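You operate a simulated robot arm through the tools that you are given. There is no shell and no other tool. Be economical: measure what you need, move in short steps, check, and stop when the job is done.

The job below is to be done with a simulated robot arm. You get a single attempt, and the scene is never put back.

JOB
Take the large cork size block and put it on top of the soap tin.
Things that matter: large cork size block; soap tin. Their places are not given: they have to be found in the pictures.

It is judged by the outcome, as a careful person would: the job done as asked, and still so three seconds after it is handed in. It fails if anything else is knocked over, pushed out of place, dropped, spilled or broken.

ROBOT AND FRAMES
A 6-joint arm with a two-finger parallel gripper, fixed in place. Base frame: the origin is at the foot of the arm, x ahead of it, y to its left, z up; the work surface is at about z = 0. Lengths are in mm, angles in rad, forces in N, time in s.
With the tool pointing down near the work surface it reaches from about 140 to 580 mm from the base axis. Its first joint turns from -1.152 to 1.152 rad. Payload 2.1 kg.
Tool frame: the origin (TCP) lies between the finger pads and is the grasp point; the fingertips stand 30 mm ahead of it; z points along the fingers, y is the line along which they close. The gripper opens to 94 mm. The fingers are 28 mm wide and 10 mm thick; the gripper's body (50 by 96 mm) begins 55 mm behind the TCP.
Orientation is that of the tool frame in the base frame, as a unit quaternion [x, y, z, w]. With the fingers straight down and closing along the base's y, the tool's x points along the base's -x, its y along +y and its z along -z.

CONTROLS
- The arm moves only by the tool move_arm. Its argument "rows" is a list of rows, each a list of 7 numbers: the opening, from 0 (shut) to 1 (fully open), then the shift along the tool's x, y, z in mm, then the turn, a rotation vector about the tool's x, y, z in rad. In form: [[grip, x, y, z, ax, ay, az], ...]. A call has 1 to 10 rows; each row shifts and turns the commanded pose from where the row before left it, along the tool's axes as they then stand. A row lasts 0.2 s, in which the tool goes at most 50 mm and 0.15 rad; a call with a longer step from one row to the next is refused whole, and so is a gripper value outside its range. Where a pose cannot be reached the arm comes as near as it can. A force on the tool above 40 N (or 10 N above the force at the start of the call, whichever is more), or a blocked arm, ends the call early, and 0.2 s more pass. Each finger travels about 72 mm/s and halts on what it meets, pressing with about 38 N; the grip force reading is that of the motor and also rises with nothing between the fingers. The clock runs only during rows and for 0.2 s after the last one: add rows that do not move to give the fingers time. The reply holds the time, the measured pose of the TCP, the force on the tool along the base axes, the opening and the grip force, in the units named above and with some noise.
- Cameras (640 x 400 px; columns grow to the right, rows downward): "scene" is fixed at [57, -370.8, 488.2]; the picture's right is [0.78, -0.63, 0.00], its down [-0.33, -0.41, -0.85] and it looks along [0.53, 0.66, -0.53] (base axes); focal length 321 px, centre (320, 200). "wrist" rides on the gripper at [-37, 0, -58] in the tool frame; the picture's right is [0.00, -1.00, 0.00], its down [0.97, 0.00, -0.24] and it looks along [0.24, 0.00, 0.97] (tool axes); focal length 218 px, centre (320, 200).
- camera(camera): a new picture of that camera. The clock stands still meanwhile.
- locate(camera, pixels): for up to 12 pixels [column, row] of the newest picture of that camera ("zoom" is the newest enlarged one), the place [x, y, z] in the base frame of the surface seen there, good to about 3 mm. The clock stands still meanwhile.
- zoom(camera, box): a new picture of the part [left, top, right, bottom] of that camera's present view, enlarged. The clock stands still meanwhile.
- sign_off(): hands the job in; it is judged then, once.

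Work in short steps. Measure before you move; look again where a grasp or a placing could have gone wrong, and mend it. You have 60 turns and 30 pictures in all, those below and enlarged ones among them. Open the gripper and draw the arm clear of the work before you hand the job in, unless the task says otherwise; then end with one line.

The tools are called after "Call:" by a JSON object that holds its "fn" and its "kwargs". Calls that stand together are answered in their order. move_arm: Moves the arm, as the interface text tells. Its arguments: {"type":"object","properties":{"rows":{"type":"array","items":{"type":"array","items":{"type":"number"}}}},"required":["rows"]} The other tools are called the same way: camera (camera) takes a picture; locate (camera, pixels) gives the place of the surface under pixels of a picture; zoom (camera, box) takes an enlarged picture of a part of a camera's view; sign_off () hands the job in.

At the start:

```text
time_s: 0.0
ee_pos: [285.7, 56.2, 328.2]
orientation: [-0.001, 1.0, 0.0, 0.0]
force: [0.8, 0.0, -0.7]
gripper_width: 94.0
grasp_force: 0.0
```

scene: 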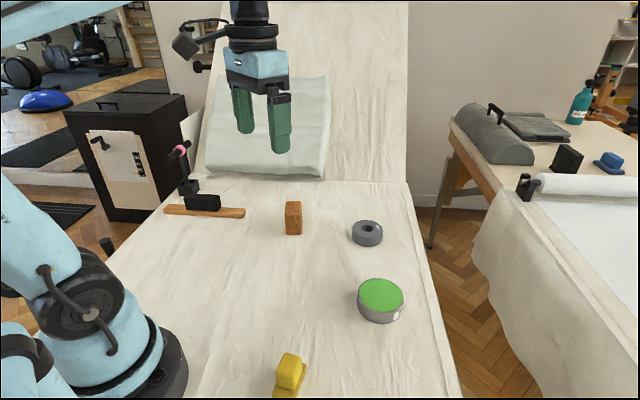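
wrist: 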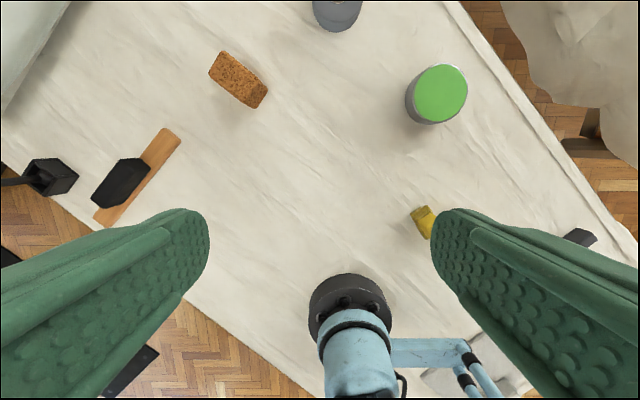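

The cork block seems to be at scene (293,218), and the green-topped round tin at (380,300) is likely the soap tin. I'll zoom in on both to confirm.

Call:
{"fn": "zoom", "kwargs": {"camera": "scene", "box": [240, 180, 440, 400]}}

Call:
{"fn": "zoom", "kwargs": {"camera": "wrist", "box": [180, 0, 500, 200]}}

Call:
{"fn": "locate", "kwargs": {"camera": "scene", "pixels": [[292, 204], [286, 220], [299, 220], [293, 233], [380, 294], [360, 295], [402, 297], [380, 280], [381, 312], [378, 320]]}}

Call:
{"fn": "locate", "kwargs": {"camera": "wrist", "pixels": [[225, 53], [210, 73], [257, 106], [266, 88], [238, 80], [440, 95], [415, 94], [466, 94], [440, 67], [440, 121]]}}

```text
1.82 times, centred on (340, 290) of scene
```

zoom: 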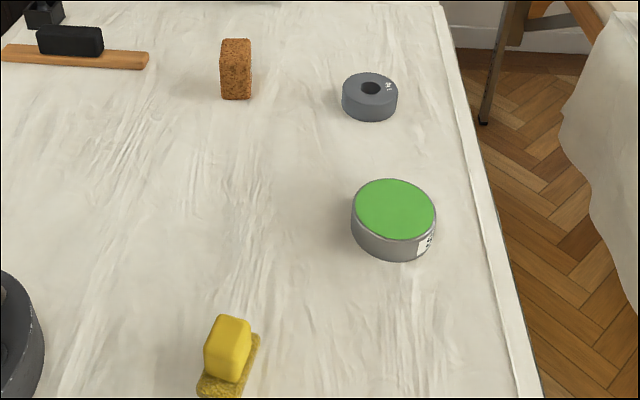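

```text
2.00 times, centred on (340, 100) of wrist
```

zoom: 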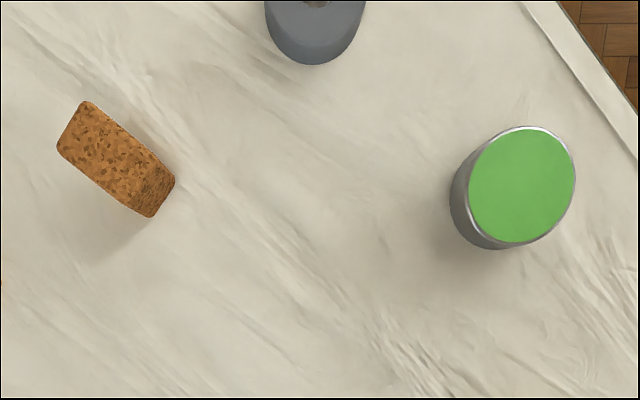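

```text
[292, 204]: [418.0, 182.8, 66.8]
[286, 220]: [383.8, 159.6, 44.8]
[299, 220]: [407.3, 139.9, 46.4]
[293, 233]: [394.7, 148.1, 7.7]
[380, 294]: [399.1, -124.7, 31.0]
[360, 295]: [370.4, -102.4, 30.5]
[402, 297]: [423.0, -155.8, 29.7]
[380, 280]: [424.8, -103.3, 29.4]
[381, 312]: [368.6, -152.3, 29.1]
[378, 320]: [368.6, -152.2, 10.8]
```

```text
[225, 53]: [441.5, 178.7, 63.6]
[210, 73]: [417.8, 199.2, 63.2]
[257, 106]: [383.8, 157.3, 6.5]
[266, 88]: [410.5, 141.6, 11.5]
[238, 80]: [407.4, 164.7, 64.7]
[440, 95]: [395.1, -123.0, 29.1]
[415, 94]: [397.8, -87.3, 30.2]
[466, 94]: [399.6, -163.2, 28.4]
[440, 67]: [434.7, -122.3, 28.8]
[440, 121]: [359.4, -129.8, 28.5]
```

The cork block is about 65 mm tall and stands near (410,165). The green tin top is at z≈30, centre about (397,-126). I'll zoom closer for the block's top outline and the tin's label.

Call:
{"fn": "zoom", "kwargs": {"camera": "scene", "box": [350, 270, 414, 330]}}

Call:
{"fn": "zoom", "kwargs": {"camera": "wrist", "box": [200, 40, 280, 120]}}

```text
6.67 times, centred on (382, 300) of scene
```

zoom: 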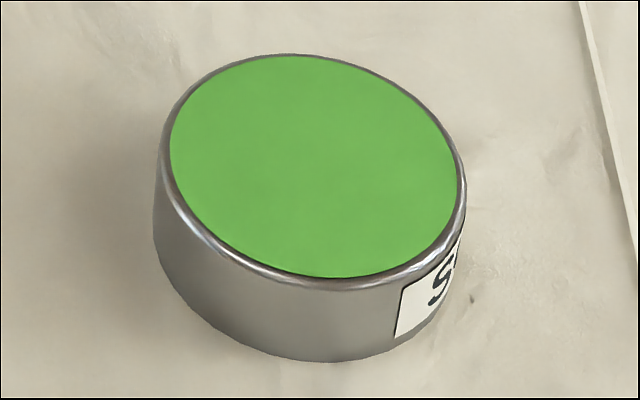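

```text
5.00 times, centred on (240, 80) of wrist
```

zoom: 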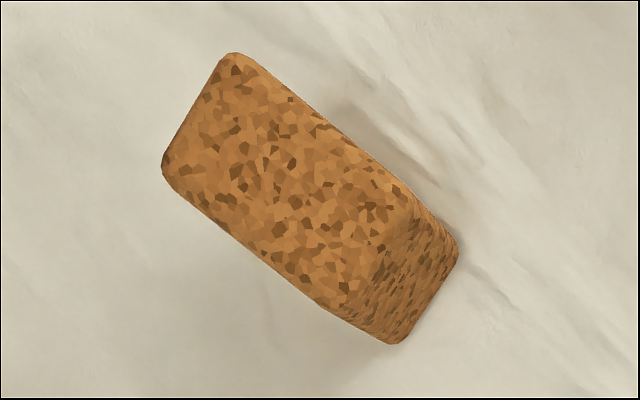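

The label begins with "S", so it fits the soap tin. I'll measure the block's top corners in the enlarged wrist picture.

Call:
{"fn": "locate", "kwargs": {"camera": "zoom", "pixels": [[236, 58], [168, 172], [335, 300], [405, 205], [200, 110], [372, 245], [320, 130], [245, 240], [395, 338], [455, 250], [285, 180]]}}

```text
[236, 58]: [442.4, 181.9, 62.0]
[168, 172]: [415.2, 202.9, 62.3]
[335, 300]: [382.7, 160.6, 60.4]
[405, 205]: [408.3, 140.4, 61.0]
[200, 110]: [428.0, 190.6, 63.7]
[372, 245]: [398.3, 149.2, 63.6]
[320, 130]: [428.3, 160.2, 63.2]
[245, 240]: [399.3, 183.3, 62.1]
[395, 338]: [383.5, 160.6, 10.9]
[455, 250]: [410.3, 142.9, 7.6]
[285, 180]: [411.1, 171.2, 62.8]
```

The block's top is about 53 x 34 mm, centred at (412,171), with its short side along about 142° in the base xy plane. I'll move over it, then turn the tool 0.908 rad while coming partway down.

Call:
{"fn": "move_arm", "kwargs": {"rows": [[1, -25.4, 23.1, 0, 0, 0, 0], [1, -25.4, 23.1, 0, 0, 0, 0], [1, -25.3, 23, 0, 0, 0, 0], [1, -25.3, 23, 0, 0, 0, 0], [1, -25.3, 23, 0, 0, 0, 0]]}}

Call:
{"fn": "move_arm", "kwargs": {"rows": [[1, 0, 0, 22, 0, 0, -0.13], [1, 0, 0, 22, 0, 0, -0.13], [1, 0, 0, 22, 0, 0, -0.13], [1, 0, 0, 22, 0, 0, -0.13], [1, 0, 0, 22, 0, 0, -0.13], [1, 0, 0, 22, 0, 0, -0.13], [1, 0, 0, 22, 0, 0, -0.128], [1, 0, 0, 0, 0, 0, 0]]}}

Call:
{"fn": "camera", "kwargs": {"camera": "wrist"}}

```text
time_s: 1.2
ee_pos: [409.4, 172.6, 325.2]
orientation: [0.0, 1.0, -0.001, 0.0]
force: [0.7, -0.9, -0.2]
gripper_width: 94.1
grasp_force: 0.1
```

```text
time_s: 3.0
ee_pos: [412.1, 168.5, 174.3]
orientation: [-0.439, 0.899, 0.0, -0.001]
force: [-0.3, -0.1, 1.6]
gripper_width: 93.9
grasp_force: 0.0
```

```text
23 pictures are left
```

wrist: 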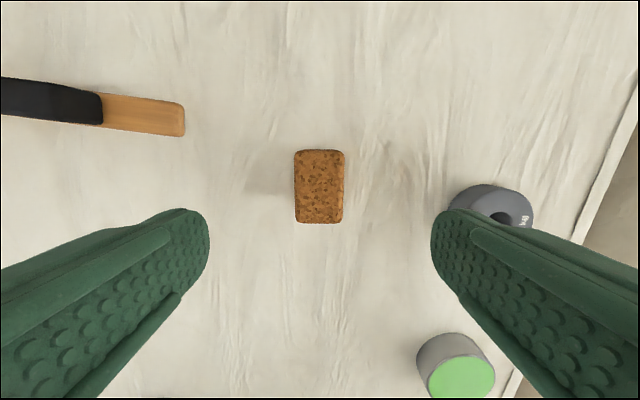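

The block lies square between the fingers, at about (319,186). I'll check its centre before going down.

Call:
{"fn": "locate", "kwargs": {"camera": "wrist", "pixels": [[298, 153], [341, 153], [298, 218], [341, 218], [319, 186]]}}

```text
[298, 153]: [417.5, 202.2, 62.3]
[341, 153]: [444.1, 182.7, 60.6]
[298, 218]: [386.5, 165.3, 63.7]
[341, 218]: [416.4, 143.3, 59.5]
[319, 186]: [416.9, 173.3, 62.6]
```

The block's centre is about 6 mm further along the tool's -x. I'll correct for that, come down to z≈42 and close.

Call:
{"fn": "move_arm", "kwargs": {"rows": [[1, -6, 0, 30, 0, 0, 0], [1, 0, 0, 35, 0, 0, 0], [1, 0, 0, 35, 0, 0, 0], [1, 0, 0, 32, 0, 0, 0], [1, 0, 0, 0, 0, 0, 0]]}}

Call:
{"fn": "move_arm", "kwargs": {"rows": [[0.3, 0, 0, 0, 0, 0, 0], [0, 0, 0, 0, 0, 0, 0], [0, 0, 0, 0, 0, 0, 0], [0, 0, 0, 0, 0, 0, 0], [0, 0, 0, 0, 0, 0, 0]]}}

```text
time_s: 4.2
ee_pos: [417.9, 176.2, 42.3]
orientation: [-0.439, 0.899, 0.0, 0.0]
force: [0.3, -0.5, 0.5]
gripper_width: 94.0
grasp_force: 0.0
```

```text
time_s: 5.4
ee_pos: [418.9, 177.1, 41.6]
orientation: [-0.438, 0.899, 0.0, 0.001]
force: [-0.1, 0.4, 0.5]
gripper_width: 43.5
grasp_force: 37.8
```

The gripper stopped at 43.5 mm with a grip force of 37.8 N. I'll lift and check the hold in pictures.

Call:
{"fn": "move_arm", "kwargs": {"rows": [[0, 0, 0, -15, 0, 0, 0], [0, 0, 0, -30, 0, 0, 0], [0, 0, 0, -30, 0, 0, 0], [0, 0, 0, -25, 0, 0, 0], [0, 0, 0, 0, 0, 0, 0]]}}

Call:
{"fn": "camera", "kwargs": {"camera": "scene"}}

Call:
{"fn": "camera", "kwargs": {"camera": "wrist"}}

```text
time_s: 6.6
ee_pos: [417.4, 176.3, 143.0]
orientation: [-0.438, 0.899, 0.001, 0.0]
force: [0.0, -0.1, -0.3]
gripper_width: 43.7
grasp_force: 37.9
```

```text
22 pictures are left
```

scene: 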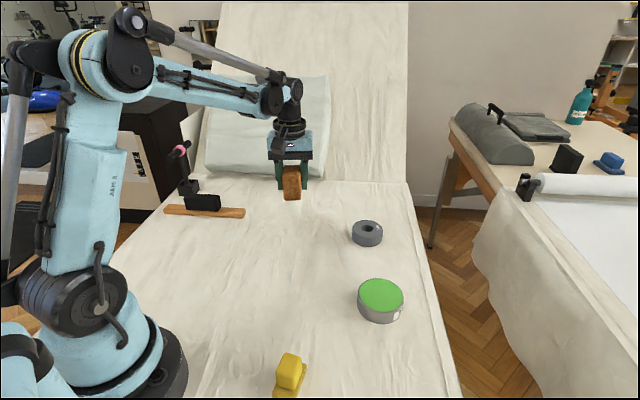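

```text
21 pictures are left
```

wrist: 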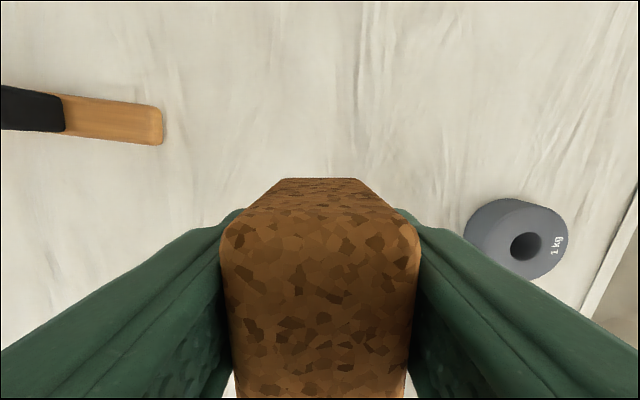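

The block hangs firmly in the fingers and nothing else has moved. Its base is now about 100 mm up, so I'll carry it at this height to above the tin's centre at about (397,-126).

Call:
{"fn": "move_arm", "kwargs": {"rows": [[0, 15, -10, 0, 0, 0, 0], [0, 25, -17, 0, 0, 0, 0], [0, 28, -20, 0, 0, 0, 0], [0, 28, -20, 0, 0, 0, 0], [0, 28, -20, 0, 0, 0, 0], [0, 28, -20, 0, 0, 0, 0], [0, 28, -20, 0, 0, 0, 0], [0, 28, -20, 0, 0, 0, 0], [0, 23, -15, 0, 0, 0, 0], [0, 15.4, -8, 0, 0, 0, 0]]}}

Call:
{"fn": "move_arm", "kwargs": {"rows": [[0, 0, 0, 0, 0, 0, 0]]}}

Call:
{"fn": "zoom", "kwargs": {"camera": "scene", "box": [300, 180, 460, 340]}}

Call:
{"fn": "camera", "kwargs": {"camera": "wrist"}}

```text
time_s: 8.8
ee_pos: [399.6, -123.0, 141.4]
orientation: [-0.439, 0.899, 0.0, 0.0]
force: [-0.9, 0.3, -1.3]
gripper_width: 43.5
grasp_force: 38.3
```

```text
time_s: 9.2
ee_pos: [399.6, -123.6, 141.3]
orientation: [-0.438, 0.899, 0.0, 0.0]
force: [0.0, -0.3, -0.8]
gripper_width: 43.5
grasp_force: 38.2
```

```text
2.50 times, centred on (380, 260) of scene
```

zoom: 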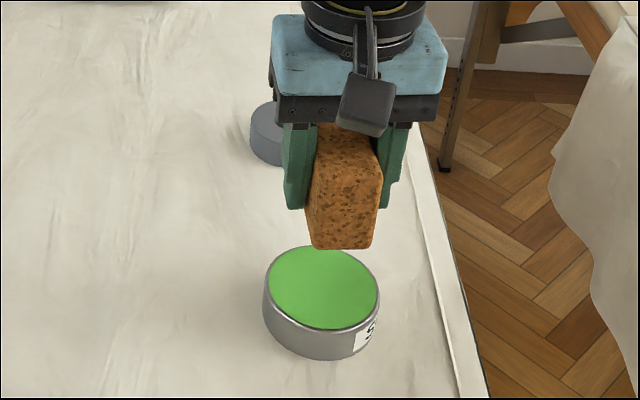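

```text
19 pictures are left
```

wrist: 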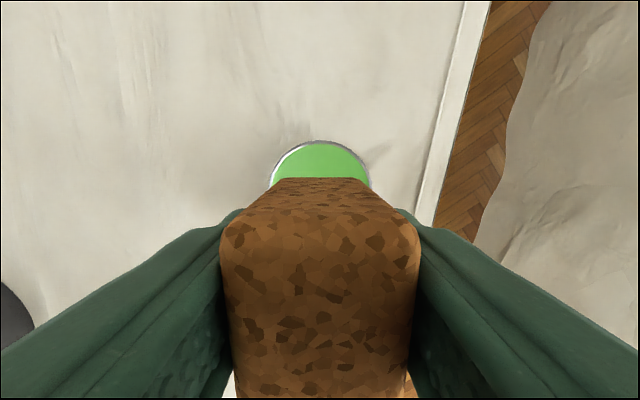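

The tin peeks out evenly around the block (columns 270–370 against a centre of 320), so it is lined up. I'll come down to just above the expected contact height of z≈72.

Call:
{"fn": "move_arm", "kwargs": {"rows": [[0, 0, 0, 22, 0, 0, 0], [0, 0, 0, 22, 0, 0, 0], [0, 0, 0, 18, 0, 0, 0], [0, 0, 0, 2, 0, 0, 0], [0, 0, 0, 0, 0, 0, 0]]}}

Call:
{"fn": "zoom", "kwargs": {"camera": "scene", "box": [330, 230, 430, 330]}}

```text
time_s: 10.4
ee_pos: [400.9, -123.6, 77.0]
orientation: [-0.439, 0.899, 0.0, 0.0]
force: [0.3, 1.0, -0.6]
gripper_width: 43.7
grasp_force: 38.2
```

```text
4.00 times, centred on (380, 280) of scene
```

zoom: 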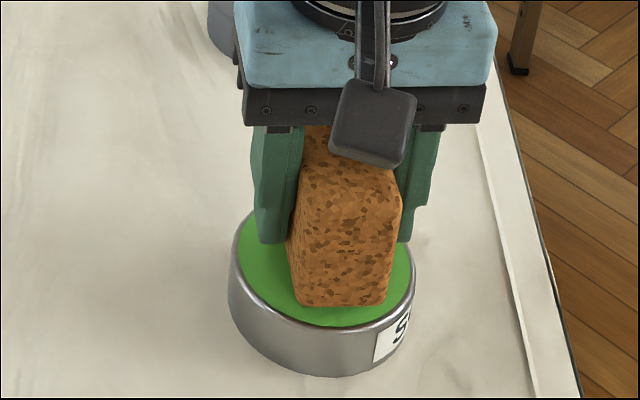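

The block is just above the lid. I'll measure its near bottom edge against the tin's rim before lowering.

Call:
{"fn": "locate", "kwargs": {"camera": "zoom", "pixels": [[340, 300], [299, 298], [385, 296], [330, 318], [320, 325], [410, 270], [238, 250], [295, 260], [345, 180]]}}

```text
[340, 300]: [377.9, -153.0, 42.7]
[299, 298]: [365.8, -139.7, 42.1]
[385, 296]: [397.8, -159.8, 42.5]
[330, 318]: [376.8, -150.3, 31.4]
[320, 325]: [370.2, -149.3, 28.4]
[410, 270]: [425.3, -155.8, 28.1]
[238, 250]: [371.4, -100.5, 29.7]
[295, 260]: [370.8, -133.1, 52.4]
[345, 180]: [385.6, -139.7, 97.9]
```

The block's near end is about 29 mm from the tin's centre, so it is centred. I'll lower it in small steps until it touches.

Call:
{"fn": "move_arm", "kwargs": {"rows": [[0, 0, 0, 2, 0, 0, 0], [0, 0, 0, 1.5, 0, 0, 0], [0, 0, 0, 0, 0, 0, 0]]}}

Call:
{"fn": "move_arm", "kwargs": {"rows": [[0, 0, 0, 1, 0, 0, 0], [0, 0, 0, 0, 0, 0, 0]]}}

```text
time_s: 11.2
ee_pos: [400.1, -124.0, 74.6]
orientation: [-0.438, 0.899, 0.0, 0.0]
force: [0.4, -0.8, -1.1]
gripper_width: 43.7
grasp_force: 38.2
```

```text
time_s: 11.8
ee_pos: [398.4, -123.3, 73.6]
orientation: [-0.438, 0.899, 0.001, 0.0]
force: [0.6, -0.4, -0.9]
gripper_width: 43.6
grasp_force: 38.0
```

There is no contact force yet, so I'll keep stepping down.

Call:
{"fn": "move_arm", "kwargs": {"rows": [[0, 0, 0, 1, 0, 0, 0], [0, 0, 0, 0, 0, 0, 0]]}}

Call:
{"fn": "move_arm", "kwargs": {"rows": [[0, 0, 0, 1, 0, 0, 0], [0, 0, 0, 0, 0, 0, 0]]}}

```text
time_s: 12.4
ee_pos: [399.0, -123.3, 72.4]
orientation: [-0.438, 0.899, 0.0, 0.0]
force: [-0.8, -0.5, 0.3]
gripper_width: 43.5
grasp_force: 38.0
```

```text
time_s: 13.1
ee_pos: [398.5, -124.1, 72.1]
orientation: [-0.438, 0.899, 0.0, 0.0]
force: [-0.9, 0.4, 9.9]
gripper_width: 43.6
grasp_force: 37.5
stopped in row 2: the force on the tool passed its limit (the readings are from after the stop); the commanded pose is now the measured one
```

The upward force of 9.9 N shows the block is resting on the lid. I'll open gently and back straight up.

Call:
{"fn": "move_arm", "kwargs": {"rows": [[0.5, 0, 0, 0, 0, 0, 0], [0.6, 0, 0, 0, 0, 0, 0], [0.8, 0, 0, 0, 0, 0, 0], [0.9, 0, 0, 0, 0, 0, 0], [0.9, 0, 0, 0, 0, 0, 0]]}}

Call:
{"fn": "move_arm", "kwargs": {"rows": [[0.9, 0, 0, -10, 0, 0, 0], [0.9, 0, 0, -20, 0, 0, 0], [0.9, 0, 0, -30, 0, 0, 0], [0.9, 0, 0, -35, 0, 0, 0], [0.9, 0, 0, -35, 0, 0, 0], [0.9, 0, 0, -20, 0, 0, 0], [0.9, 0, 0, 0, 0, 0, 0]]}}

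Call:
{"fn": "camera", "kwargs": {"camera": "scene"}}

Call:
{"fn": "camera", "kwargs": {"camera": "wrist"}}

```text
time_s: 14.3
ee_pos: [400.1, -123.0, 71.4]
orientation: [-0.439, 0.899, 0.0, 0.0]
force: [0.2, 0.5, 0.1]
gripper_width: 84.5
grasp_force: 0.1
```

```text
time_s: 15.9
ee_pos: [398.9, -121.5, 220.1]
orientation: [-0.438, 0.899, -0.001, 0.001]
force: [-0.8, -1.0, -0.1]
gripper_width: 84.7
grasp_force: 0.0
```

```text
17 pictures are left
```

scene: 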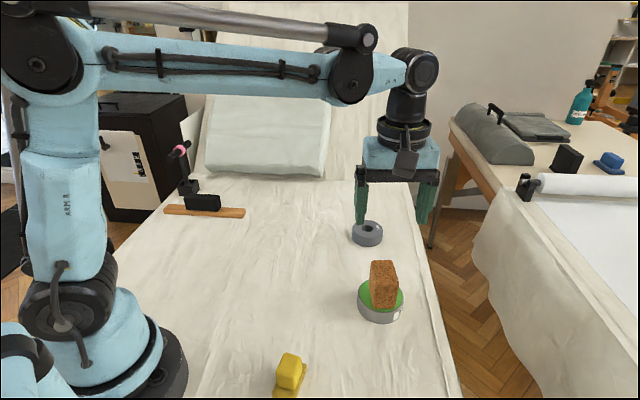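

```text
16 pictures are left
```

wrist: 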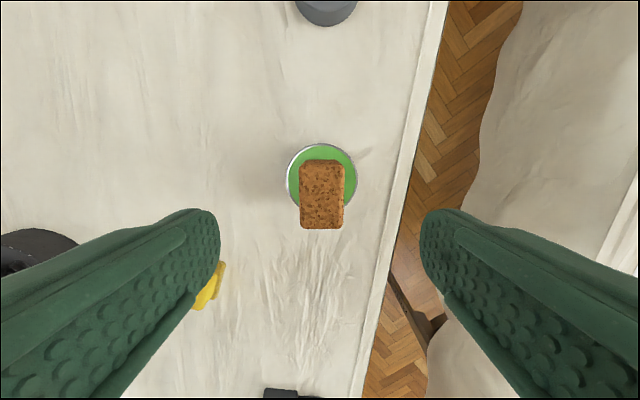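

The block stands upright and central on the soap tin, seen at scene (383,285). The tin and the other objects haven't moved, and the open gripper is clear at z≈220, so I'll hand the job in.

Call:
{"fn": "sign_off", "kwargs": {}}

```text
The job is handed in.
```

The large cork block is standing upright on top of the soap tin, nothing else was disturbed, and the job is handed in.
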